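You operate a simulated robot arm through the tools that you are given. There is no shell and no other tool. Be economical: measure what you need, move in short steps, check, and stop when the job is done.

You run a simulated robot arm. Do the job below in one go: nothing can be reset, and whatever is moved stays where it is left.

TASK
Put the M black nozzle from the front of the trailer deck on the top of the pallets and the L black nozzle on the back of the trailer deck. Put the pink thread cone on the trailer deck away on the pink pad. Take the black wedge and leave it on the front of the steel bench. Count the red rolls on the trailer deck, then put as many of the white can weights from the trailer deck on the blue tray. Do these in any order. Set down upright: black nozzle, pink thread cone, white can weight.

It is judged by the outcome, as a careful person would: the job done as asked, and still so three seconds after it is handed in. It fails if anything else is knocked over, pushed out of place, dropped, spilled or broken.

THE ROBOT
A 6-joint arm with a two-finger gripper on a trunk, on a base that drives. Base frame: it is fixed to the floor where the robot stands at the start and does not move with it; the origin is under the middle of the robot, x ahead of it, y to its left, z up; the surface under the hand at the start is at about z = 0.5. Lengths are in m, angles in degrees, forces in N, time in s.
Its first joint turns from -166.0 to 166.0 degrees. Places, roughly: back of the trailer deck [0.7, 1.8, 0.5]; black nozzle [0.75, 0, 0.5]; black wedge (11x6x6 cm) [1, 0.2, 0.5]; blue tray (46x26x3 cm) [0.8, 1.2, 0.5]; front of the steel bench [-2.1, 2.7, 0.8]; pink pad (15x15 cm) [-7.06, -9.04, 1.2]; pink thread cone (8x8x13 cm) [0.6, 0.3, 0.5]; red roll [0.5, 1, 0.5]; top of the pallets [2.3, 2.8, 0.4]; white can weight [1, 0.5, 0.5]. Payload 2.54 kg.
The tool frame sits at the grasp point between the pads (the TCP): z along the fingers, y along the line on which they close. The tips reach 0.03 m beyond it. The gripper opens to 0.116 m. The gripper's body begins 0.095 m behind the TCP.
Orientation is told as [roll, pitch, yaw] about the base's x, y, z axes, in that order, counted from this pose: with the fingers straight down and closing along the base's y, the tool's x points along the base's -x, its y along +y and its z along -z.

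THE INTERFACE
- The arm moves only by the tool drive_tool. Its argument "series" is a list of rows, each an object of numbers (a shift or turn left out is 0, a gripper value left out holds the last): "dx", "dy", "dz": the shift along the tool's x, y, z in m; "wx", "wy", "wz": the turn, a rotation vector about the tool's x, y, z in degrees; "jaw": the closure in counts, from 0 (fully open) to 255 (shut). In form: [{"dx": .., "dy": .., "dz": .., "wx": .., "wy": .., "wz": .., "jaw": ..}, ...]. A call has 1 to 12 rows; each row shifts and turns the commanded pose from where the row before left it, along the tool's axes as they then stand. Each row takes 0.2 s and may step no farther than 0.05 m and 8.6 degrees from the row before; otherwise, or with a gripper value out of range, the whole call is refused. A pose out of reach is approached as far as the arm can. The call stops where the force on the tool passes 40 N (or 10 N more than at its start, if that is more) or the arm is blocked; 0.2 s more then pass. The fingers move at their own pace (about 0.072 m/s each) and stop on an object; they squeeze with about 44 N. The grip force told is the motor's: it shows also when the fingers shut on nothing. Time passes only in rows, and 0.2 s behind the last, so rows that do not move let the fingers close. It gives the time, the measured TCP pose, the force on the tool (base axes), the opening and the grip force at its end, in the units of the frame above (readings bear some noise), with the torque about the TCP (base axes, N m) and any sound that the robot's microphone picked up.
- Cameras (640 x 400 px; columns grow to the right, rows downward): "scene" is now at [-0.039, 0.1598, 1.3957]; the picture's right is [0.11, -0.99, 0.00], its down [-0.69, -0.08, -0.72] and it looks along [0.72, 0.08, -0.69] (base axes); focal length 282 px, centre (320, 200). "wrist" rides on the gripper at [0.069, -0.015, -0.122] in the tool frame; the picture's right is [0.21, 0.98, 0.00], its down [-0.83, 0.18, -0.53] and it looks along [-0.52, 0.11, 0.85] (tool axes); focal length 251 px, centre (320, 200). There is no depth. A picture from a camera that has moved, and an enlarged one, comes with that camera's place and axes in the base frame and with its lens.
- capture(camera): a new picture of that camera. No time passes.
- drive_base(legs): drives the robot by 1 to 6 legs, each [ahead, left, turn to the left] in m, m and degrees, along the robot's own axes; the way and the turn of a leg run together, so that a leg with both is an arc; at most 1.5 m and 180 degrees a leg. The arm and the cameras ride along, it lands a little off, and it stops where it bumps. It gives what a move gives.
- turn_head(pan, tilt): turns the head with the scene camera to pan (to the left, within 120 degrees either way) and tilt (down, from -29 to 69), counted from straight ahead of the robot. It gives what a move gives.
- zoom(camera, box): a new picture of the part [left, top, right, bottom] of that camera's present view, enlarged. No time passes.
- hand_in(): hands the job in; it is judged then, once.

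Work in short steps. Places have to be worked out from the pictures, the camera data and where the tool is seen: move nearer, look again, correct. Check each grasp and each placing, and mend what went wrong. You have 186 turns and 164 pictures in all, those below and enlarged ones among them. Open the gripper and draw the arm clear of the work before you hand the job in, unless the task says otherwise; then end with one line.

The tools are called after ">>>" as name(argument=value, ...) on one line, values as JSON. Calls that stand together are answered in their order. drive_tool: Moves the arm, as the interface text tells. Its arguments: {"type":"object","properties":{"series":{"type":"array","items":{"type":"object","properties":{"dx":{"type":"number"},"dy":{"type":"number"},"dz":{"type":"number"},"wx":{"type":"number"},"wy":{"type":"number"},"wz":{"type":"number"},"jaw":{"type":"number"}}}}},"required":["series"]} The other tools are called the same way: drive_base (legs) drives the base; turn_head (pan, tilt) turns the head that bears the scene camera; capture (camera) takes a picture; zoom (camera, box) takes an enlarged picture of a part of a camera's view; hand_in () hands the job in.

At the start:

```text
t: 0.0
tcp_pos: [0.6529, 0.181, 0.7494]
ee_rot: [-0.1, 0.0, 0.0]
wrist_force: [-0.8, -0.4, -0.8]
moment: [0.03, -0.02, -0.04]
width: 0.1163
grasp_force: 0.0
robot x, y, heading: [0.0037, 0.0018, -0.1]
head pan, tilt: [6.6, 43.9]
```

scene: 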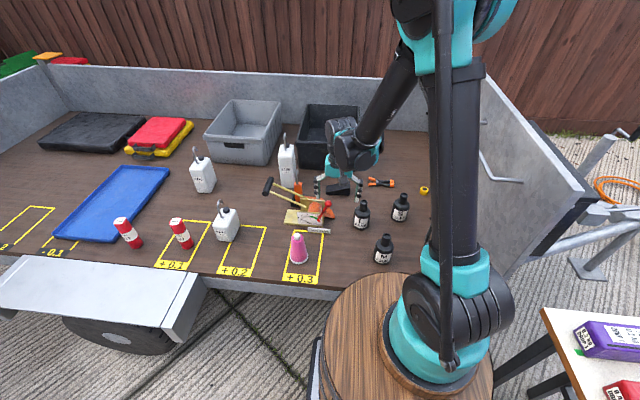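
wrist: 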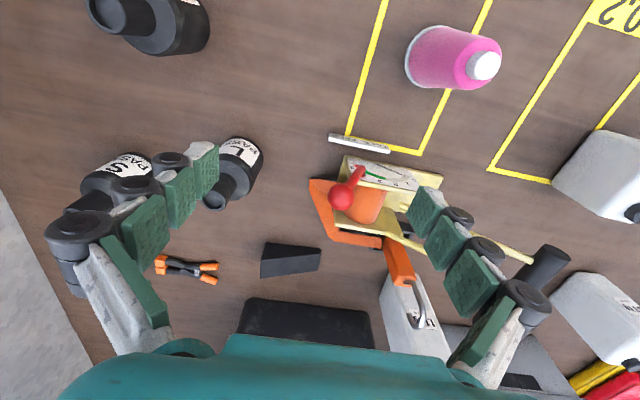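

I'll look closer at the nozzles and at the left part of the deck first.

>>> zoom(camera="scene", box=[240, 120, 440, 290])

>>> turn_head(pan=50, tilt=35)

>>> capture(camera="scene")

```text
2.35 times, centred on (340, 205) of scene
camera zoom: at [-0.039, 0.1598, 1.3957], right [0.11, -0.99, 0.0], down [-0.69, -0.08, -0.72], along [0.72, 0.08, -0.69], focal length 664 px, centre (273, 188)
```

zoom: 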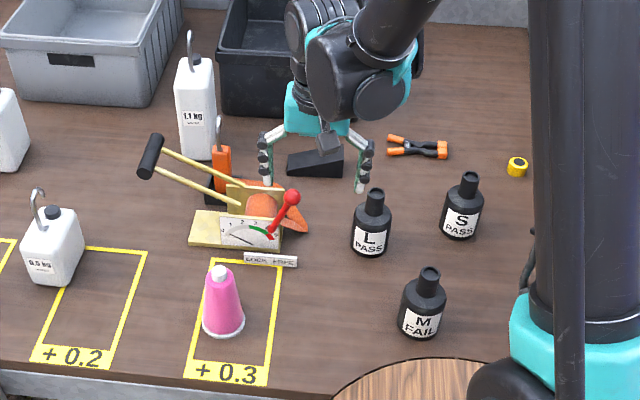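

```text
t: 1.1
tcp_pos: [0.6521, 0.1812, 0.7494]
ee_rot: [-0.1, 0.0, 0.0]
wrist_force: [-0.2, 0.0, 0.0]
moment: [-0.02, 0.01, 0.01]
width: 0.116
grasp_force: 0.0
robot x, y, heading: [-0.0027, -0.0038, -0.1]
head pan, tilt: [50.0, 35.0]
```

```text
160 pictures are left
camera scene: at [-0.064, 0.2179, 1.4089], right [0.77, -0.64, 0.0], down [-0.37, -0.44, -0.82], along [0.53, 0.63, -0.57], focal length 282 px, centre (320, 200)
```

scene: 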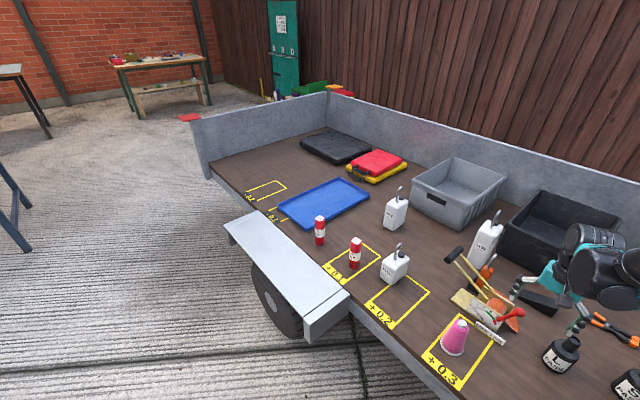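

Two red rolls and three white cans seen so far. I'll look around for the destinations and into the bins.

>>> turn_head(pan=110, tilt=15)

>>> capture(camera="scene")

>>> turn_head(pan=-115, tilt=10)

>>> capture(camera="scene")

>>> turn_head(pan=-60, tilt=20)

>>> capture(camera="scene")

>>> turn_head(pan=45, tilt=10)

>>> capture(camera="scene")

```text
t: 2.4
tcp_pos: [0.6514, 0.1811, 0.7492]
ee_rot: [0.0, 0.0, 0.0]
wrist_force: [-0.3, 1.2, -0.6]
moment: [0.01, 0.0, 0.02]
width: 0.1158
grasp_force: 0.0
robot x, y, heading: [0.0031, -0.0011, 0.3]
head pan, tilt: [110.0, 15.0]
```

```text
159 pictures are left
camera scene: at [-0.1525, 0.2382, 1.4409], right [0.94, 0.34, 0.0], down [0.09, -0.24, -0.97], along [-0.33, 0.91, -0.26], focal length 282 px, centre (320, 200)
```

scene: 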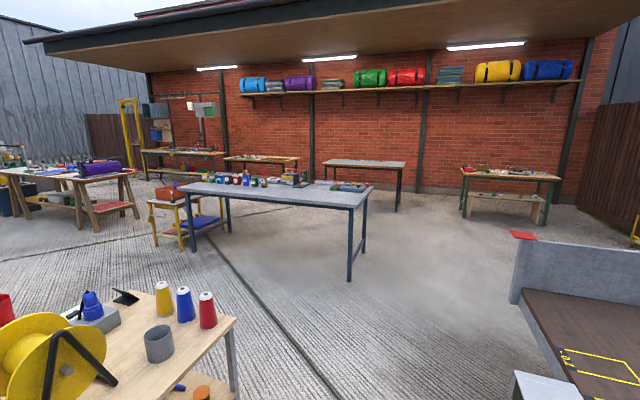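

```text
t: 5.6
tcp_pos: [0.6515, 0.1807, 0.749]
ee_rot: [-0.1, 0.0, 0.0]
wrist_force: [-0.1, -0.1, 0.2]
moment: [0.0, -0.02, 0.02]
width: 0.116
grasp_force: 0.1
robot x, y, heading: [-0.0011, -0.0003, 0.2]
head pan, tilt: [-115.0, 10.0]
```

```text
158 pictures are left
camera scene: at [-0.1599, 0.0662, 1.4491], right [-0.91, 0.42, 0.0], down [0.07, 0.16, -0.98], along [-0.42, -0.89, -0.17], focal length 282 px, centre (320, 200)
```

scene: 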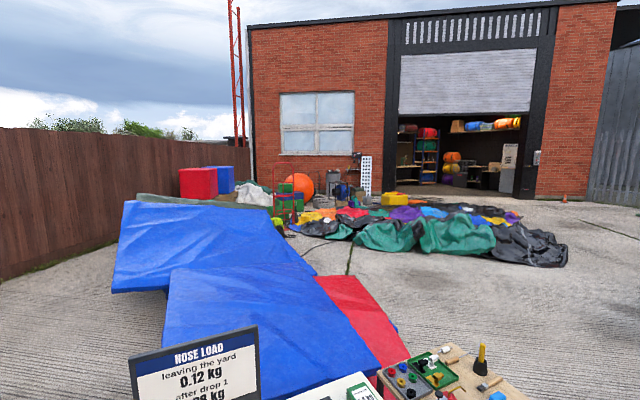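

```text
t: 6.9
tcp_pos: [0.6527, 0.1795, 0.7482]
ee_rot: [0.0, 0.0, 0.0]
wrist_force: [-0.2, 0.3, 0.4]
moment: [0.03, 0.0, 0.0]
width: 0.1159
grasp_force: 0.0
robot x, y, heading: [0.0009, 0.0004, 0.2]
head pan, tilt: [-60.0, 20.0]
```

```text
157 pictures are left
camera scene: at [-0.0741, 0.0698, 1.4328], right [-0.87, -0.5, 0.0], down [-0.17, 0.3, -0.94], along [0.47, -0.81, -0.34], focal length 282 px, centre (320, 200)
```

scene: 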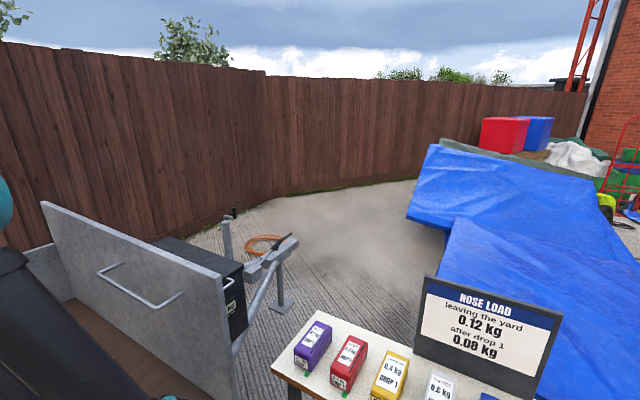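

```text
t: 8.7
tcp_pos: [0.6526, 0.1812, 0.7486]
ee_rot: [0.0, 0.0, 0.0]
wrist_force: [0.7, 0.0, -0.4]
moment: [0.03, 0.02, 0.0]
width: 0.116
grasp_force: 0.0
robot x, y, heading: [-0.0021, 0.0005, 0.2]
head pan, tilt: [45.0, 10.0]
```

```text
156 pictures are left
camera scene: at [-0.0548, 0.2161, 1.4491], right [0.71, -0.71, 0.0], down [-0.12, -0.12, -0.98], along [0.7, 0.7, -0.17], focal length 282 px, centre (320, 200)
```

scene: 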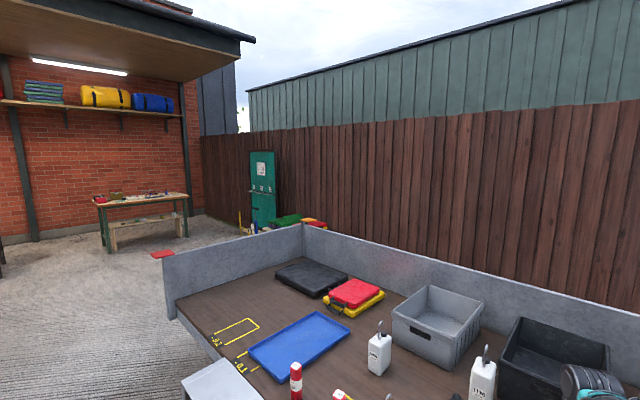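

The wedge sits near (0.93, 0.19), within reach. I'll shift the tool toward it and look with the wrist camera.

>>> drive_tool(series=[{"dx": -0.045}, {"dx": -0.045}, {"dx": -0.045}, {"dx": -0.045}, {"dz": 0.04}])

>>> capture(camera="wrist")

>>> turn_head(pan=0, tilt=40)

>>> capture(camera="scene")

```text
t: 9.9
tcp_pos: [0.8339, 0.1818, 0.709]
ee_rot: [0.0, 0.0, -0.1]
wrist_force: [-0.3, 0.0, -0.4]
moment: [0.03, -0.04, -0.02]
width: 0.1156
grasp_force: 0.1
robot x, y, heading: [0.003, 0.0035, 0.0]
head pan, tilt: [45.0, 10.0]
```

```text
155 pictures are left
camera wrist: at [0.7628, 0.1678, 0.8294], right [-0.21, 0.98, 0.0], down [0.83, 0.18, 0.53], along [0.52, 0.11, -0.85], focal length 251 px, centre (320, 200)
```

wrist: 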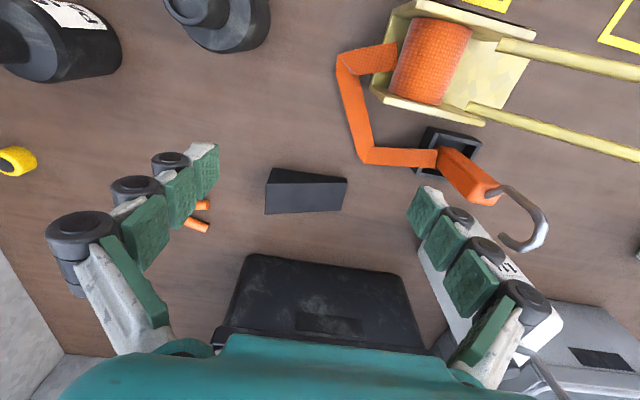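

```text
t: 11.0
tcp_pos: [0.834, 0.1822, 0.7087]
ee_rot: [-0.1, 0.0, 0.0]
wrist_force: [-0.4, 0.4, 0.1]
moment: [0.04, 0.0, 0.0]
width: 0.1163
grasp_force: 0.0
robot x, y, heading: [-0.0021, -0.0, 0.1]
head pan, tilt: [0.0, 40.0]
```

```text
154 pictures are left
camera scene: at [-0.0356, 0.1505, 1.4015], right [0.0, -1.0, 0.0], down [-0.64, 0.0, -0.77], along [0.77, 0.0, -0.64], focal length 282 px, centre (320, 200)
```

scene: 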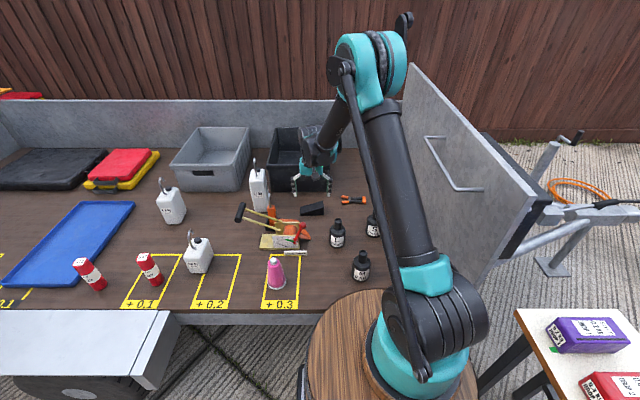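

The wedge is about 11 cm along base y, tall end at lower y, centre near (0.948, 0.188). I rotate the tool 93.5° so the fingers close across its width.

>>> drive_tool(series=[{"wz": -8.5, "dx": -0.02}, {"wz": -8.5}, {"wz": -8.5}, {"wz": -8.5}, {"wz": -8.5}, {"wz": -8.5}, {"wz": -8.5}, {"wz": -8.5}, {"wz": -8.5}, {"wz": -8.5}, {"wz": -8.5}])

>>> capture(camera="wrist")

```text
t: 13.4
tcp_pos: [0.8527, 0.1809, 0.7092]
ee_rot: [0.0, 0.0, 93.5]
wrist_force: [0.6, -0.8, 1.0]
moment: [0.01, 0.03, 0.03]
width: 0.1159
grasp_force: 0.1
robot x, y, heading: [-0.0036, 0.0016, 0.1]
head pan, tilt: [0.0, 40.0]
```

```text
153 pictures are left
camera wrist: at [0.8699, 0.1132, 0.8301], right [-0.96, -0.28, 0.0], down [-0.23, 0.81, 0.53], along [-0.15, 0.51, -0.85], focal length 251 px, centre (320, 200)
```

wrist: 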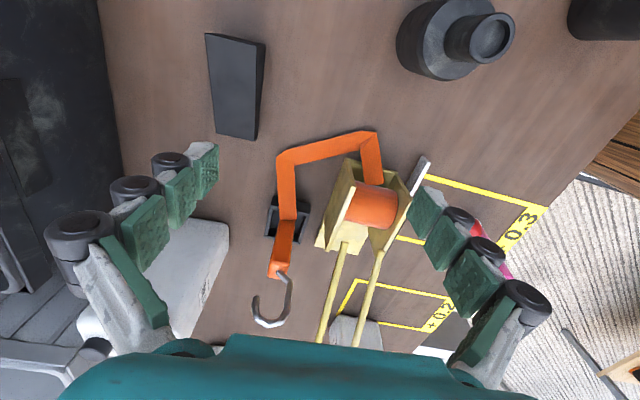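

Wedge axis at x≈0.947, yaw matched. Move over y≈0.17 and descend to z≈0.536.

>>> drive_tool(series=[{"dy": -0.0465, "dx": 0.008}, {"dy": -0.0465, "dx": 0.0087}, {"dz": 0.045}, {"dz": 0.045}, {"dz": 0.045}, {"dz": 0.02}])

>>> capture(camera="wrist")

```text
t: 14.8
tcp_pos: [0.9462, 0.1698, 0.554]
ee_rot: [0.1, 0.0, 93.5]
wrist_force: [-1.0, 0.5, -0.3]
moment: [0.01, -0.03, -0.02]
width: 0.1158
grasp_force: 0.0
robot x, y, heading: [-0.0, 0.0042, 0.1]
head pan, tilt: [0.0, 40.0]
```

```text
152 pictures are left
camera wrist: at [0.9634, 0.1029, 0.6744], right [-0.96, -0.27, 0.0], down [-0.23, 0.81, 0.53], along [-0.15, 0.51, -0.85], focal length 251 px, centre (320, 200)
```

wrist: 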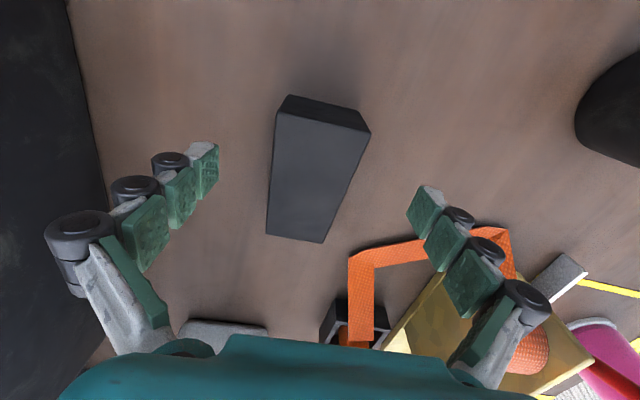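

Wedge is centred between the fingers; lower and close.

>>> drive_tool(series=[{"dz": 0.018}, {"jaw": 255}, {"jaw": 255}, {"jaw": 255}, {"jaw": 255}])

>>> drive_tool(series=[{"dz": -0.03}, {"dz": -0.04}, {"dz": -0.05}, {"dz": -0.05}, {"dz": -0.05}, {"dz": -0.05}])

>>> capture(camera="wrist")

>>> turn_head(pan=100, tilt=25)

>>> capture(camera="scene")

```text
t: 16.0
tcp_pos: [0.9462, 0.1702, 0.5365]
ee_rot: [0.1, 0.0, 93.5]
wrist_force: [4.5, -0.4, 4.6]
moment: [0.01, -0.12, -0.05]
width: 0.0489
grasp_force: 44.3
robot x, y, heading: [-0.0006, -0.0034, -0.2]
head pan, tilt: [0.0, 40.0]
```

```text
t: 17.4
tcp_pos: [0.9444, 0.1684, 0.8049]
ee_rot: [0.0, 0.1, 93.5]
wrist_force: [-0.1, 0.2, -2.9]
moment: [-0.01, 0.01, 0.0]
width: 0.049
grasp_force: 44.4
robot x, y, heading: [0.0008, 0.0033, 0.4]
head pan, tilt: [0.0, 40.0]
```

```text
151 pictures are left
camera wrist: at [0.9624, 0.101, 0.9264], right [-0.96, -0.27, 0.0], down [-0.23, 0.81, 0.53], along [-0.15, 0.51, -0.85], focal length 251 px, centre (320, 200)
```

wrist: 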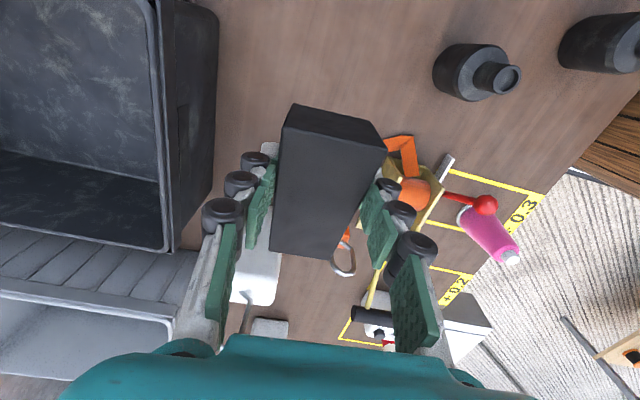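

```text
t: 19.2
tcp_pos: [0.9451, 0.1689, 0.804]
ee_rot: [0.0, 0.0, 93.5]
wrist_force: [0.5, -0.1, -1.9]
moment: [-0.01, -0.02, -0.01]
width: 0.0489
grasp_force: 43.7
robot x, y, heading: [0.003, -0.0016, -0.2]
head pan, tilt: [100.0, 25.0]
```

```text
150 pictures are left
camera scene: at [-0.1365, 0.2412, 1.4247], right [0.98, 0.17, 0.0], down [0.07, -0.42, -0.91], along [-0.16, 0.89, -0.42], focal length 282 px, centre (320, 200)
```

scene: 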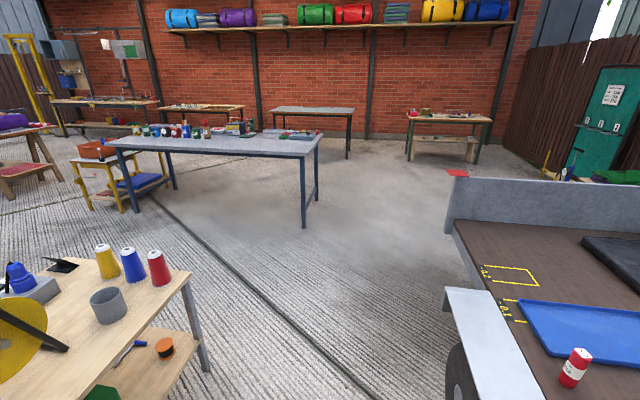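

Wedge is held. I tuck the arm in and up, then look at the lane toward the steel bench.

>>> drive_tool(series=[{"dy": 0.04, "dz": -0.025}, {"dy": 0.04, "dz": -0.025}, {"dy": 0.04, "dz": -0.025}, {"dy": 0.04, "dz": -0.025}, {"dy": 0.04, "dz": -0.025}, {"dy": 0.04, "dz": -0.025}, {"dy": 0.04, "dz": -0.025}, {"dy": 0.04, "dz": -0.025}, {"dy": 0.04, "dz": -0.025}, {"dy": 0.04, "dz": -0.025}])

>>> zoom(camera="scene", box=[90, 90, 340, 250])

>>> turn_head(pan=120, tilt=50)

>>> capture(camera="scene")

>>> turn_head(pan=65, tilt=60)

>>> capture(camera="scene")

```text
t: 21.4
tcp_pos: [0.5491, 0.1478, 1.056]
ee_rot: [0.1, 0.0, 93.4]
wrist_force: [0.4, 0.0, -2.1]
moment: [-0.04, 0.02, 0.01]
width: 0.0491
grasp_force: 44.0
robot x, y, heading: [0.0014, 0.003, 0.0]
head pan, tilt: [100.0, 25.0]
```

```text
2.50 times, centred on (215, 170) of scene
camera zoom: at [-0.1362, 0.2413, 1.4247], right [0.98, 0.17, 0.0], down [0.07, -0.42, -0.91], along [-0.16, 0.89, -0.42], focal length 705 px, centre (582, 275)
```

zoom: 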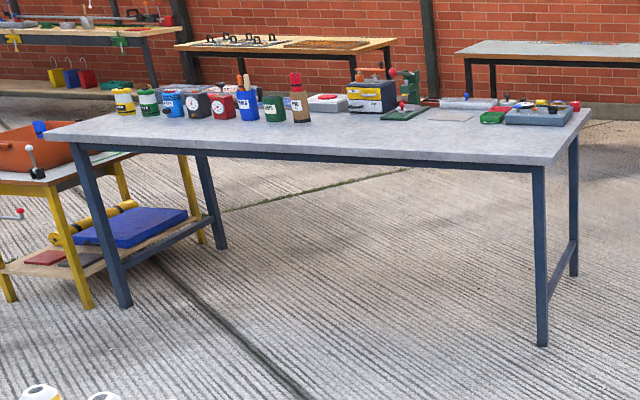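

```text
t: 22.3
tcp_pos: [0.5485, 0.1479, 1.0572]
ee_rot: [0.0, 0.0, 93.5]
wrist_force: [0.7, 0.7, -1.6]
moment: [0.01, -0.01, 0.0]
width: 0.0489
grasp_force: 43.7
robot x, y, heading: [0.0016, -0.0021, -0.0]
head pan, tilt: [120.0, 50.0]
```

```text
148 pictures are left
camera scene: at [-0.1591, 0.2172, 1.3873], right [0.87, 0.5, 0.0], down [0.38, -0.66, -0.64], along [-0.32, 0.56, -0.77], focal length 282 px, centre (320, 200)
```

scene: 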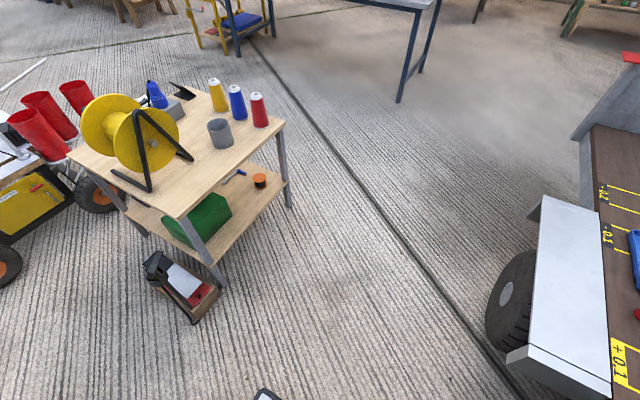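

```text
t: 23.5
tcp_pos: [0.549, 0.1469, 1.0561]
ee_rot: [0.0, 0.0, 93.6]
wrist_force: [-0.3, -0.8, -1.5]
moment: [-0.03, 0.01, -0.04]
width: 0.0491
grasp_force: 43.8
robot x, y, heading: [0.0005, 0.0005, 0.3]
head pan, tilt: [65.0, 60.0]
```

```text
147 pictures are left
camera scene: at [-0.0925, 0.2109, 1.3747], right [0.91, -0.42, 0.0], down [-0.37, -0.79, -0.5], along [0.21, 0.45, -0.87], focal length 282 px, centre (320, 200)
```

scene: 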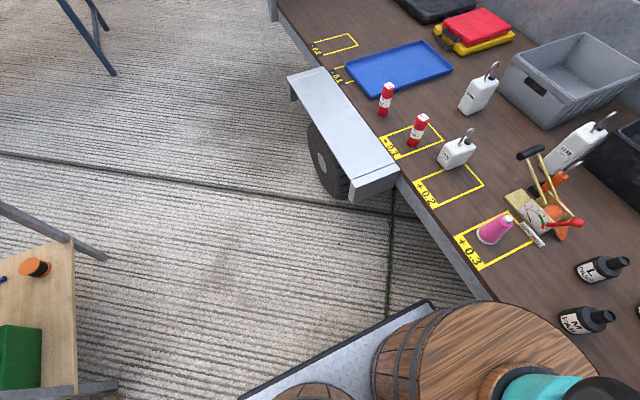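

Lane is clear between spool table and fender. I back up, turn left to face the bench, and drive up alongside it.

>>> drive_base(legs=[[-0.25, 0, 0], [0, 0, 90], [1.5, 0, 0], [0.2, 0, 0]])

>>> turn_head(pan=50, tilt=35)

>>> capture(camera="scene")

```text
t: 37.3
tcp_pos: [-0.3252, 2.2468, 1.057]
ee_rot: [-0.1, 0.0, -179.1]
wrist_force: [0.2, -0.1, -2.1]
moment: [0.0, 0.01, 0.0]
width: 0.049
grasp_force: 44.3
robot x, y, heading: [-0.204, 1.6956, 87.4]
head pan, tilt: [65.0, 60.0]
```

```text
t: 38.2
tcp_pos: [-0.3247, 2.2475, 1.0569]
ee_rot: [0.0, 0.0, -179.0]
wrist_force: [-0.6, 0.0, -0.6]
moment: [0.02, 0.0, 0.0]
width: 0.0488
grasp_force: 43.8
robot x, y, heading: [-0.1951, 1.692, 87.5]
head pan, tilt: [50.0, 35.0]
```

```text
146 pictures are left
camera scene: at [-0.4227, 1.6397, 1.4089], right [0.68, 0.74, 0.0], down [0.42, -0.39, -0.82], along [-0.6, 0.55, -0.57], focal length 282 px, centre (320, 200)
```

scene: 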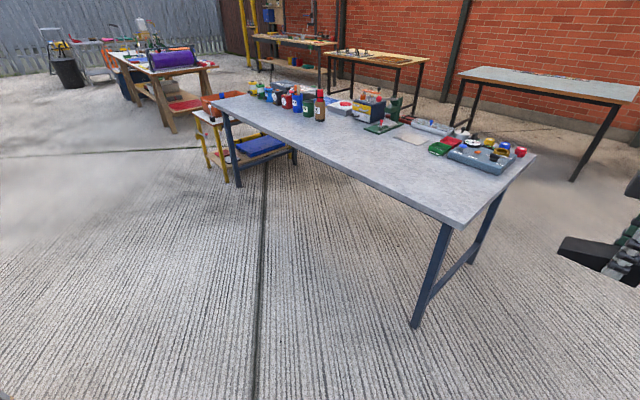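

Robot at (-0.2, 1.69). The bench front edge is at y≈2.45. I slide left to x≈-1.9.

>>> drive_base(legs=[[0, 0.85, 2.5], [0, 0.85, 0]])

>>> turn_head(pan=10, tilt=45)

>>> capture(camera="scene")

```text
t: 46.8
tcp_pos: [-2.0329, 2.2676, 1.0562]
ee_rot: [-0.1, 0.0, -177.4]
wrist_force: [0.2, 0.0, -1.9]
moment: [0.01, -0.04, -0.02]
width: 0.0489
grasp_force: 44.6
robot x, y, heading: [-1.8934, 1.7177, 89.3]
head pan, tilt: [50.0, 35.0]
```

```text
t: 47.9
tcp_pos: [-2.0323, 2.2677, 1.0577]
ee_rot: [0.0, -0.1, -177.4]
wrist_force: [0.0, -0.7, -1.9]
moment: [0.02, -0.04, -0.01]
width: 0.0487
grasp_force: 44.1
robot x, y, heading: [-1.8956, 1.7187, 89.2]
head pan, tilt: [10.0, 45.0]
```

```text
145 pictures are left
camera scene: at [-2.0592, 1.6811, 1.3942], right [0.99, 0.16, 0.0], down [0.11, -0.7, -0.71], along [-0.11, 0.7, -0.71], focal length 282 px, centre (320, 200)
```

scene: 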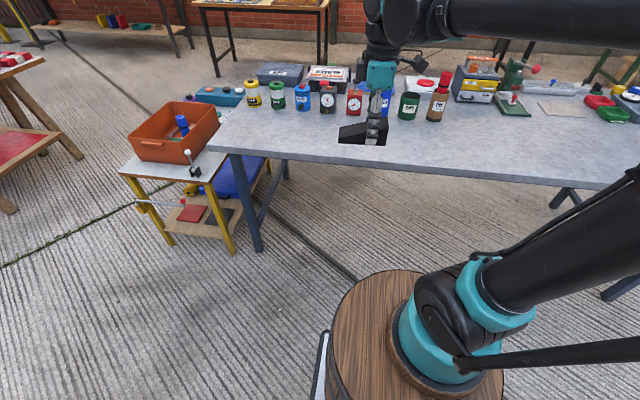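

Free strip on bench front is y≈2.47–2.72 here. I move over (-2.08, 2.585) and lower partway.

>>> drive_tool(series=[{"dy": -0.0456, "dx": -0.005}, {"dy": -0.0456, "dx": -0.005}, {"dy": -0.0456, "dx": -0.005}, {"dy": -0.0456, "dx": -0.005}, {"dy": -0.0456, "dx": -0.005}, {"dy": -0.0456, "dx": -0.005}, {"dy": -0.0456, "dx": -0.004}, {"dz": 0.05}, {"dz": 0.05}, {"dz": 0.05}])

>>> capture(camera="scene")

>>> capture(camera="wrist")

```text
t: 50.1
tcp_pos: [-2.0827, 2.5845, 0.9037]
ee_rot: [-0.1, 0.0, -177.3]
wrist_force: [-0.2, -0.8, -1.1]
moment: [0.03, -0.03, 0.03]
width: 0.049
grasp_force: 43.8
robot x, y, heading: [-1.8935, 1.7182, 89.2]
head pan, tilt: [10.0, 45.0]
```

```text
144 pictures are left
camera scene: at [-2.0592, 1.681, 1.3941], right [0.99, 0.16, 0.0], down [0.11, -0.7, -0.71], along [-0.11, 0.7, -0.71], focal length 282 px, centre (320, 200)
```

scene: 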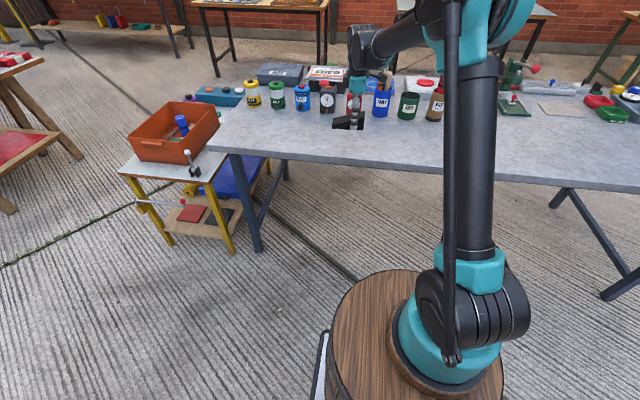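

```text
143 pictures are left
camera wrist: at [-2.0158, 2.6021, 1.0255], right [0.26, -0.97, 0.0], down [-0.82, -0.22, 0.53], along [-0.52, -0.14, -0.85], focal length 251 px, centre (320, 200)
```

wrist: 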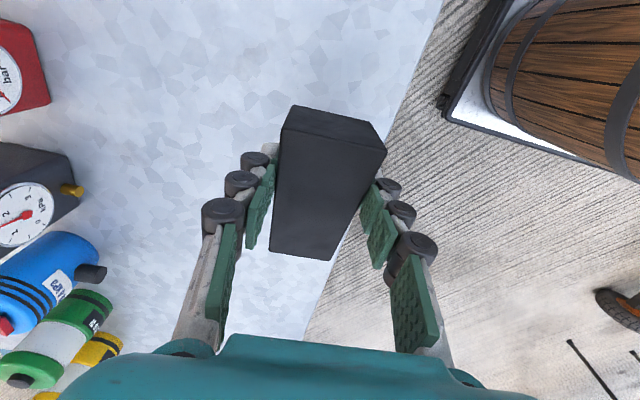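

Bench edge is closer than I thought, so I shift 4.5 cm further in, then lower gently.

>>> drive_tool(series=[{"dy": -0.045}, {"dz": 0.04}, {"dz": 0.01}, {"dz": 0.006}, {"dz": 0.006}, {"dz": 0.006}])

>>> zoom(camera="scene", box=[270, 60, 430, 160])

```text
t: 51.5
tcp_pos: [-2.0849, 2.6306, 0.8393]
ee_rot: [0.0, 0.0, -177.4]
wrist_force: [0.1, 0.9, -2.6]
moment: [-0.02, -0.08, 0.0]
width: 0.0491
grasp_force: 44.1
robot x, y, heading: [-1.8954, 1.7169, 89.2]
head pan, tilt: [10.0, 45.0]
```

```text
4.00 times, centred on (350, 110) of scene
camera zoom: at [-2.0592, 1.6811, 1.3941], right [0.99, 0.16, 0.0], down [0.11, -0.7, -0.71], along [-0.11, 0.7, -0.71], focal length 1128 px, centre (200, 560)
```

zoom: 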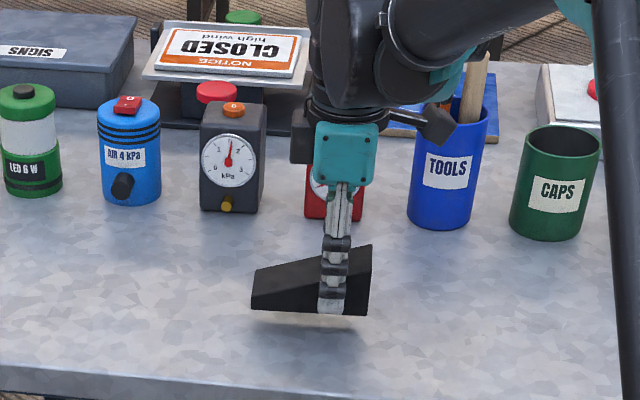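

Still slightly above the surface; keep lowering in small steps.

>>> drive_tool(series=[{"dz": 0.005}, {"dz": 0.005}])

>>> zoom(camera="scene", box=[310, 90, 390, 140])

```text
t: 52.1
tcp_pos: [-2.0835, 2.6302, 0.8289]
ee_rot: [0.0, 0.0, -177.4]
wrist_force: [-0.6, 0.4, -2.1]
moment: [0.04, -0.04, 0.0]
width: 0.0487
grasp_force: 43.6
robot x, y, heading: [-1.8915, 1.7171, 88.9]
head pan, tilt: [10.0, 45.0]
```

```text
8.00 times, centred on (350, 115) of scene
camera zoom: at [-2.0592, 1.6811, 1.3941], right [0.99, 0.16, 0.0], down [0.11, -0.7, -0.71], along [-0.11, 0.7, -0.71], focal length 2257 px, centre (80, 880)
```

zoom: 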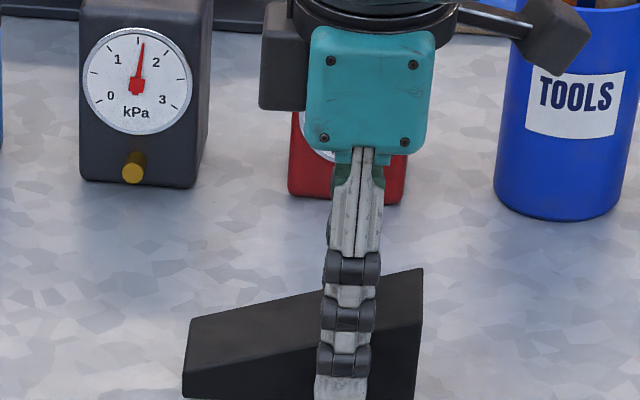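

Continue lowering until contact.

>>> drive_tool(series=[{"dz": 0.005}, {"dz": 0.005}, {"dz": 0.004}, {"dz": 0.004}])

>>> zoom(camera="scene", box=[310, 95, 390, 145])

```text
t: 53.1
tcp_pos: [-2.0835, 2.6311, 0.8166]
ee_rot: [-0.1, 0.0, -177.4]
wrist_force: [1.0, -5.9, 18.4]
moment: [-0.04, 0.08, -0.02]
width: 0.0491
grasp_force: 44.2
robot x, y, heading: [-1.8911, 1.7191, 88.9]
head pan, tilt: [10.0, 45.0]
stopped in row 4: the force on the tool passed its limit at 52 N (the readings are from after the stop); the commanded pose is now the measured one
```

```text
8.00 times, centred on (350, 120) of scene
camera zoom: at [-2.059, 1.6802, 1.3941], right [0.99, 0.16, 0.0], down [0.11, -0.7, -0.71], along [-0.11, 0.7, -0.71], focal length 2257 px, centre (80, 840)
```

zoom: 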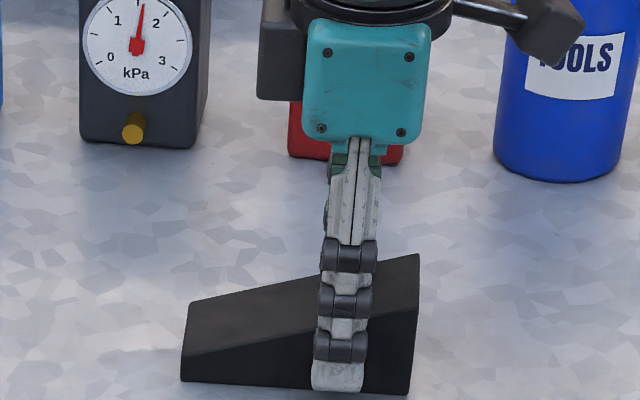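

Contact made (bench z≈0.78). Release and rise.

>>> drive_tool(series=[{"jaw": 120}, {"jaw": 0}, {"jaw": 0}, {"jaw": 0}, {"dz": -0.03}, {"dz": -0.05}, {"dz": -0.05}, {"dz": -0.05}, {"dz": -0.05}])

>>> capture(camera="wrist")

```text
t: 55.1
tcp_pos: [-2.0853, 2.6315, 1.0456]
ee_rot: [-0.1, 0.0, -177.4]
wrist_force: [-0.3, 1.0, -0.6]
moment: [-0.03, -0.01, -0.02]
width: 0.1159
grasp_force: 0.0
robot x, y, heading: [-1.8929, 1.7174, 89.2]
head pan, tilt: [10.0, 45.0]
```

```text
139 pictures are left
camera wrist: at [-2.018, 2.6501, 1.166], right [0.26, -0.97, 0.0], down [-0.82, -0.22, 0.53], along [-0.52, -0.14, -0.85], focal length 251 px, centre (320, 200)
```

wrist: 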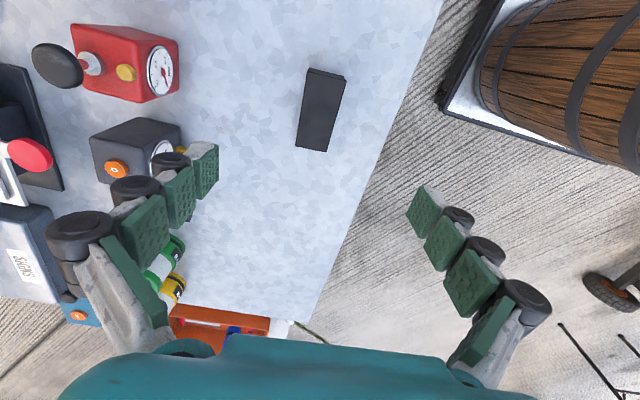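

Wedge sits well on the bench front. I retract the arm while unwinding the wrist, then drive back beside the trailer, facing along it.

>>> drive_tool(series=[{"dy": 0.045}, {"dy": 0.045}, {"dy": 0.045}, {"dy": 0.045}, {"dy": 0.045}, {"dy": 0.045}, {"dy": 0.045}, {"dy": 0.045}])

>>> drive_base(legs=[[0, -0.9, 0.5], [0, -0.88, 0.3], [-1.3, 0, 0]])

>>> turn_head(pan=-80, tilt=45)

>>> capture(camera="scene")

```text
t: 56.9
tcp_pos: [-2.0681, 2.2715, 1.0456]
ee_rot: [-0.1, 0.0, -177.3]
wrist_force: [-0.5, 0.3, 0.2]
moment: [-0.01, -0.01, 0.01]
width: 0.116
grasp_force: 0.0
robot x, y, heading: [-1.8929, 1.7166, 89.1]
head pan, tilt: [10.0, 45.0]
```

```text
t: 71.8
tcp_pos: [-0.2954, 0.987, 1.0461]
ee_rot: [-0.2, 0.1, -174.2]
wrist_force: [0.3, 0.1, 0.5]
moment: [0.01, -0.02, -0.03]
width: 0.116
grasp_force: 0.0
robot x, y, heading: [-0.0903, 0.4481, 92.4]
head pan, tilt: [10.0, 45.0]
```

```text
t: 73.4
tcp_pos: [-0.2956, 0.9877, 1.0467]
ee_rot: [-0.2, 0.0, -174.2]
wrist_force: [-0.2, 0.6, 0.6]
moment: [0.0, 0.0, -0.01]
width: 0.1157
grasp_force: 0.1
robot x, y, heading: [-0.0923, 0.4438, 92.6]
head pan, tilt: [-80.0, 45.0]
```

```text
138 pictures are left
camera scene: at [-0.1569, 0.3375, 1.3942], right [0.21, -0.98, 0.0], down [-0.69, -0.15, -0.71], along [0.69, 0.15, -0.71], focal length 282 px, centre (320, 200)
```

scene: 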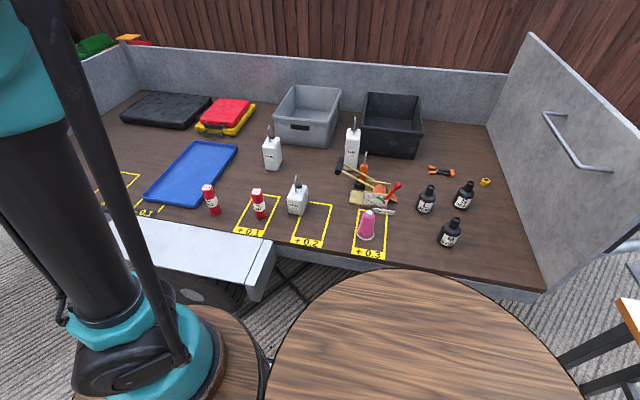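

The nozzles are confirmed near L (0.75, 0.08), M (0.595, -0.01). I check where the arm's axis sits on the platform before swinging it.

>>> turn_head(pan=-50, tilt=69)

>>> capture(camera="scene")

```text
t: 74.4
tcp_pos: [-0.2957, 0.9869, 1.0464]
ee_rot: [-0.1, 0.0, -174.2]
wrist_force: [0.2, -0.4, 0.5]
moment: [-0.01, 0.0, 0.0]
width: 0.1157
grasp_force: 0.0
robot x, y, heading: [-0.087, 0.4441, 92.2]
head pan, tilt: [-50.0, 68.8]
```

```text
137 pictures are left
camera scene: at [-0.195, 0.3577, 1.3653], right [0.67, -0.74, 0.0], down [-0.69, -0.63, -0.36], along [0.27, 0.24, -0.93], focal length 282 px, centre (320, 200)
```

scene: 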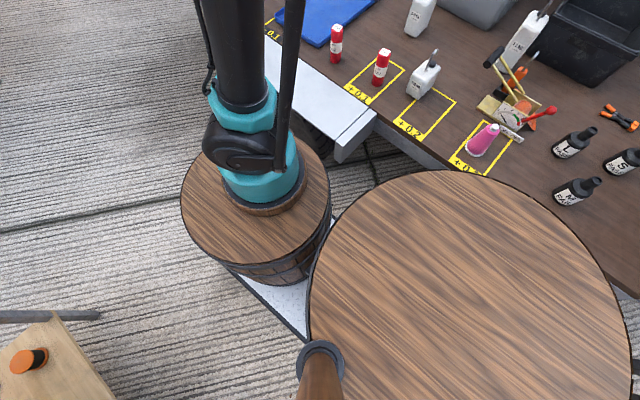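

The arm's own axis is about 0.2 m ahead of the robot's centre. I back up 0.3 m, and swing the arm round to the right in stages.

>>> drive_base(legs=[[-0.3, 0, -2.2]])

>>> drive_tool(series=[{"wz": 8.5}, {"wz": 8.5}, {"wz": 8.5}, {"wz": 8.5}, {"wz": 8.5}, {"wz": 8.5}, {"wz": 8.5}, {"wz": 8.5}, {"wz": 8.5}, {"wz": 8.5}, {"wz": 8.5}, {"wz": 8.5}])

>>> drive_tool(series=[{"dx": -0.0297, "dy": -0.0303}, {"dx": -0.0297, "dy": -0.0303}, {"dx": -0.0297, "dy": -0.0303}, {"dx": -0.0297, "dy": -0.0303}, {"dx": -0.0297, "dy": -0.0303}, {"dx": -0.0297, "dy": -0.0303}, {"dx": 0.0077, "dy": -0.0449}, {"dx": 0.0077, "dy": -0.0449}, {"dx": 0.0077, "dy": -0.0449}, {"dx": 0.0077, "dy": -0.0449}])

>>> drive_tool(series=[{"dx": 0.0077, "dy": -0.0449}, {"dx": 0.0077, "dy": -0.0449}, {"dx": 0.0077, "dy": -0.0449}, {"dx": 0.0077, "dy": -0.0449}, {"dx": 0.0366, "dy": -0.0341}, {"dx": 0.0366, "dy": -0.0341}, {"dx": 0.0366, "dy": -0.0341}, {"dx": 0.0366, "dy": -0.0341}, {"dx": 0.0366, "dy": -0.0341}])

```text
t: 76.4
tcp_pos: [-0.2683, 0.6964, 1.0458]
ee_rot: [-0.1, 0.0, -176.3]
wrist_force: [-0.1, -0.5, 0.3]
moment: [0.01, -0.02, -0.02]
width: 0.1159
grasp_force: 0.0
robot x, y, heading: [-0.085, 0.1478, 90.3]
head pan, tilt: [-50.0, 68.8]
```

```text
t: 79.0
tcp_pos: [-0.2697, 0.6963, 1.0469]
ee_rot: [0.2, -0.1, 81.7]
wrist_force: [-0.4, 0.0, -0.1]
moment: [-0.04, 0.02, -0.01]
width: 0.116
grasp_force: 0.2
robot x, y, heading: [-0.0866, 0.1497, 90.4]
head pan, tilt: [-50.0, 68.8]
```

```text
t: 81.2
tcp_pos: [0.1119, 0.7921, 1.0473]
ee_rot: [0.1, 0.0, 81.8]
wrist_force: [-0.3, 0.7, 0.2]
moment: [0.01, -0.01, -0.02]
width: 0.1163
grasp_force: 0.1
robot x, y, heading: [-0.0839, 0.1464, 90.4]
head pan, tilt: [-50.0, 68.8]
```

```text
t: 83.2
tcp_pos: [0.427, 0.5289, 1.0418]
ee_rot: [0.0, -0.1, 81.7]
wrist_force: [-0.2, 1.0, 0.6]
moment: [-0.03, -0.01, 0.01]
width: 0.1161
grasp_force: 0.0
robot x, y, heading: [-0.084, 0.1495, 90.2]
head pan, tilt: [-50.0, 68.8]
```

Finish rotating the wrist to yaw 0 and move toward the L nozzle, then look.

>>> drive_tool(series=[{"wz": 8.17}, {"wz": 8.17}, {"wz": 8.17}, {"wz": 8.17}, {"wz": 8.17}, {"wz": 8.17}, {"wz": 8.17}, {"wz": 8.17}, {"wz": 8.17}, {"wz": 8.17}])

>>> drive_tool(series=[{"dx": -0.0212, "dy": -0.0408}, {"dx": -0.0212, "dy": -0.0408}, {"dx": -0.0212, "dy": -0.0408}, {"dx": -0.0212, "dy": -0.0408}, {"dx": -0.0212, "dy": -0.0408}, {"dx": -0.0212, "dy": -0.0408}, {"dx": -0.0212, "dy": -0.0408}, {"dx": -0.0212, "dy": -0.0408}, {"dx": -0.0212, "dy": -0.0408}, {"dx": -0.0212, "dy": -0.0408}, {"dx": -0.0212, "dy": -0.0408}])

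>>> drive_tool(series=[{"dz": 0.05}, {"dz": 0.05}, {"dz": 0.05}, {"dz": 0.05}, {"dz": 0.03}])

>>> capture(camera="wrist")

```text
t: 85.4
tcp_pos: [0.4272, 0.5288, 1.0447]
ee_rot: [0.2, 0.1, -0.1]
wrist_force: [-0.8, 0.7, 0.2]
moment: [0.02, 0.01, 0.0]
width: 0.1159
grasp_force: 0.2
robot x, y, heading: [-0.085, 0.1498, 90.4]
head pan, tilt: [-50.0, 68.8]
```

```text
t: 87.8
tcp_pos: [0.6601, 0.0824, 1.0459]
ee_rot: [0.1, 0.1, 0.1]
wrist_force: [-0.6, 0.1, -0.3]
moment: [-0.03, -0.03, -0.01]
width: 0.1162
grasp_force: 0.0
robot x, y, heading: [-0.0814, 0.1511, 90.1]
head pan, tilt: [-50.0, 68.8]
```

```text
t: 89.0
tcp_pos: [0.6603, 0.0831, 0.8114]
ee_rot: [0.1, 0.1, 0.1]
wrist_force: [0.1, 1.3, -0.1]
moment: [0.01, 0.01, -0.02]
width: 0.1159
grasp_force: 0.1
robot x, y, heading: [-0.0806, 0.1484, 90.2]
head pan, tilt: [-50.0, 68.8]
```

```text
136 pictures are left
camera wrist: at [0.5888, 0.0678, 0.9324], right [-0.22, 0.98, 0.0], down [0.83, 0.18, 0.53], along [0.52, 0.12, -0.85], focal length 251 px, centre (320, 200)
```

wrist: 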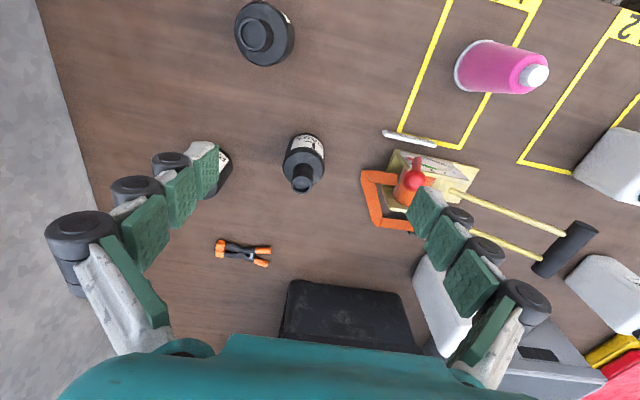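

L nozzle centre ≈(0.752, 0.081). Move over it, descend to just above, and check.

>>> drive_tool(series=[{"dx": -0.046}, {"dx": -0.046}, {"dz": 0.05}, {"dz": 0.05}, {"dz": 0.03}])

>>> capture(camera="wrist")

```text
t: 90.2
tcp_pos: [0.7518, 0.0821, 0.6844]
ee_rot: [0.2, 0.2, 0.1]
wrist_force: [0.0, 0.4, 0.0]
moment: [0.02, 0.01, 0.0]
width: 0.116
grasp_force: 0.1
robot x, y, heading: [-0.0845, 0.1444, 90.1]
head pan, tilt: [-50.0, 68.8]
```

```text
135 pictures are left
camera wrist: at [0.6803, 0.0667, 0.8055], right [-0.22, 0.98, 0.0], down [0.83, 0.18, 0.53], along [0.52, 0.12, -0.85], focal length 251 px, centre (320, 200)
```

wrist: 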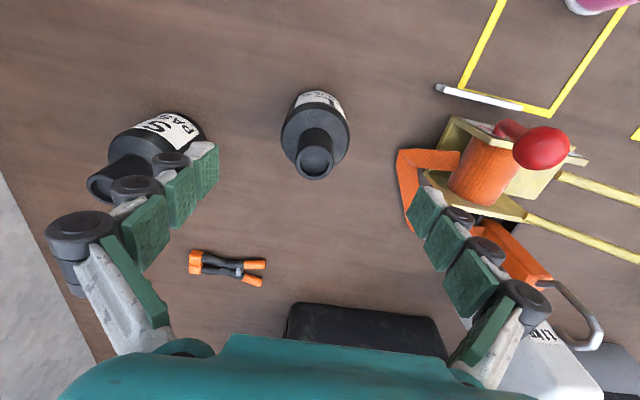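

L is centred at (0.756, 0.081). I narrow the opening to stay clear of the orange bracket, descend and grip.

>>> drive_tool(series=[{"dx": -0.004, "jaw": 60}, {"dz": 0.045}, {"dz": 0.045}, {"dz": 0.042}])

>>> drive_tool(series=[{"jaw": 255}, {"jaw": 255}, {"jaw": 255}, {"dz": -0.03}, {"dz": -0.03}])

>>> capture(camera="wrist")

```text
t: 91.2
tcp_pos: [0.7559, 0.0845, 0.55]
ee_rot: [0.1, 0.0, 0.1]
wrist_force: [-0.5, 0.4, -0.1]
moment: [-0.02, -0.01, 0.01]
width: 0.0887
grasp_force: 0.1
robot x, y, heading: [-0.0831, 0.1486, 90.4]
head pan, tilt: [-50.0, 68.8]
```

```text
t: 92.4
tcp_pos: [0.7573, 0.0816, 0.6107]
ee_rot: [0.1, 0.1, 0.2]
wrist_force: [-0.2, 0.0, -1.3]
moment: [0.0, 0.0, -0.02]
width: 0.0647
grasp_force: 43.7
robot x, y, heading: [-0.0851, 0.1505, 90.3]
head pan, tilt: [-50.0, 68.8]
```

```text
134 pictures are left
camera wrist: at [0.6856, 0.0672, 0.7326], right [-0.22, 0.98, 0.0], down [0.83, 0.18, 0.53], along [0.52, 0.12, -0.85], focal length 251 px, centre (320, 200)
```

wrist: 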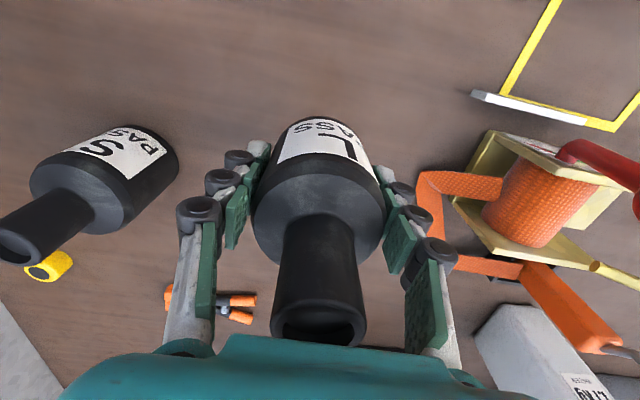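

L is firmly held. Raise it and drive ahead along the trailer to its back end.

>>> drive_tool(series=[{"dz": -0.05}, {"dz": -0.05}, {"dz": -0.05}, {"dz": -0.05}, {"dz": -0.05}, {"dz": -0.05}, {"dz": -0.04}])

>>> drive_base(legs=[[0.86, 0, 0], [0.86, 0, 0]])

>>> turn_head(pan=-75, tilt=45)

>>> capture(camera="scene")

>>> capture(camera="wrist")

```text
t: 94.0
tcp_pos: [0.7556, 0.0802, 0.9528]
ee_rot: [0.2, 0.0, 0.1]
wrist_force: [0.9, -1.0, -1.2]
moment: [0.0, 0.03, 0.0]
width: 0.0645
grasp_force: 44.3
robot x, y, heading: [-0.0813, 0.1451, 90.3]
head pan, tilt: [-50.0, 68.8]
```

```text
t: 102.8
tcp_pos: [0.7512, 1.8068, 0.9518]
ee_rot: [0.1, 0.1, -0.2]
wrist_force: [-0.1, -0.3, -2.4]
moment: [0.02, 0.04, 0.02]
width: 0.0641
grasp_force: 44.3
robot x, y, heading: [-0.0883, 1.8756, 90.0]
head pan, tilt: [-50.0, 68.8]
```

```text
t: 103.7
tcp_pos: [0.7507, 1.808, 0.9522]
ee_rot: [0.1, 0.1, -0.1]
wrist_force: [-0.3, -0.4, -2.6]
moment: [-0.01, 0.01, 0.0]
width: 0.0643
grasp_force: 43.4
robot x, y, heading: [-0.0842, 1.8782, 89.9]
head pan, tilt: [-75.0, 45.0]
```

```text
133 pictures are left
camera scene: at [-0.16, 1.7797, 1.3941], right [0.26, -0.97, 0.0], down [-0.68, -0.18, -0.71], along [0.68, 0.18, -0.71], focal length 282 px, centre (320, 200)
```

scene: 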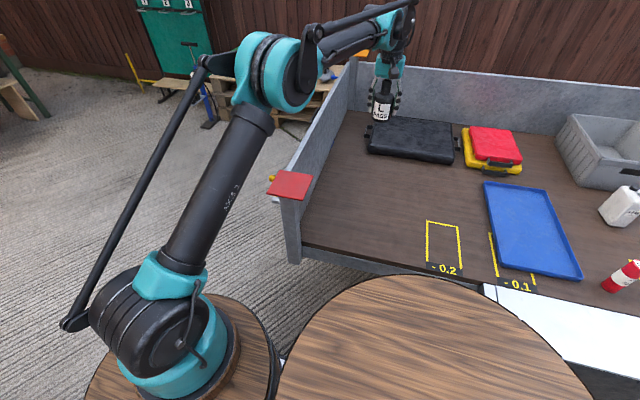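

```text
132 pictures are left
camera wrist: at [0.6802, 1.7931, 1.0738], right [-0.21, 0.98, 0.0], down [0.83, 0.18, 0.53], along [0.52, 0.12, -0.85], focal length 251 px, centre (320, 200)
```

wrist: 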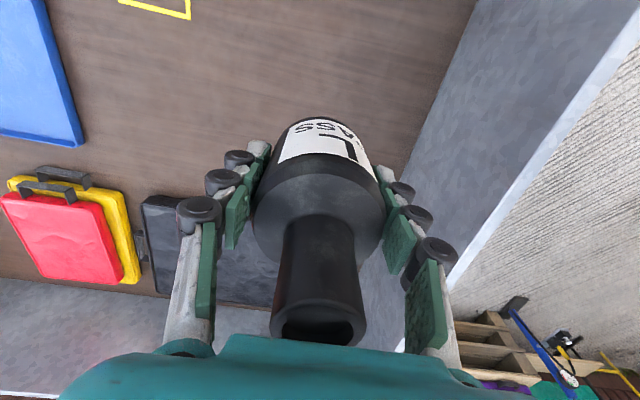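

The area at (0.71, 1.80) is free deck. Lower there to near the surface.

>>> drive_tool(series=[{"dx": 0.04}, {"dz": 0.049}, {"dz": 0.049}, {"dz": 0.049}, {"dz": 0.049}, {"dz": 0.049}, {"dz": 0.049}, {"dz": 0.049}, {"dz": 0.046}])

>>> drive_tool(series=[{"dz": 0.004}, {"dz": 0.004}, {"dz": 0.003}])

>>> zoom(camera="scene", box=[300, 100, 460, 200])

```text
t: 105.7
tcp_pos: [0.7091, 1.809, 0.5635]
ee_rot: [0.1, 0.1, -0.1]
wrist_force: [1.4, -0.1, -2.1]
moment: [0.01, 0.02, 0.02]
width: 0.064
grasp_force: 43.8
robot x, y, heading: [-0.0899, 1.8795, 90.1]
head pan, tilt: [-75.0, 45.0]
```

```text
t: 106.5
tcp_pos: [0.7098, 1.8094, 0.5533]
ee_rot: [0.1, 0.1, -0.1]
wrist_force: [-0.1, -1.1, -1.8]
moment: [0.0, -0.01, -0.01]
width: 0.064
grasp_force: 44.1
robot x, y, heading: [-0.0883, 1.8826, 90.1]
head pan, tilt: [-75.0, 45.0]
```

```text
4.00 times, centred on (380, 150) of scene
camera zoom: at [-0.16, 1.7797, 1.3942], right [0.26, -0.97, 0.0], down [-0.68, -0.18, -0.71], along [0.68, 0.18, -0.71], focal length 1128 px, centre (80, 400)
```

zoom: 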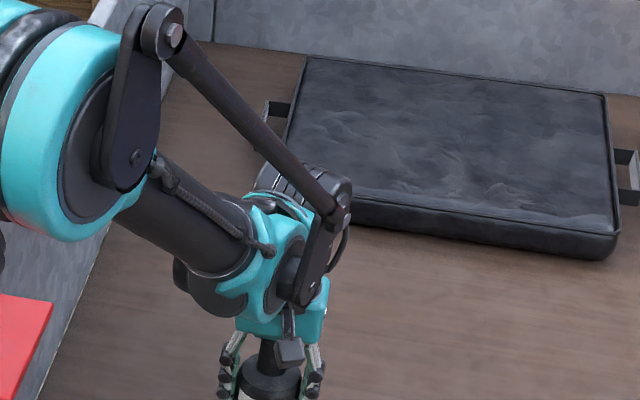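

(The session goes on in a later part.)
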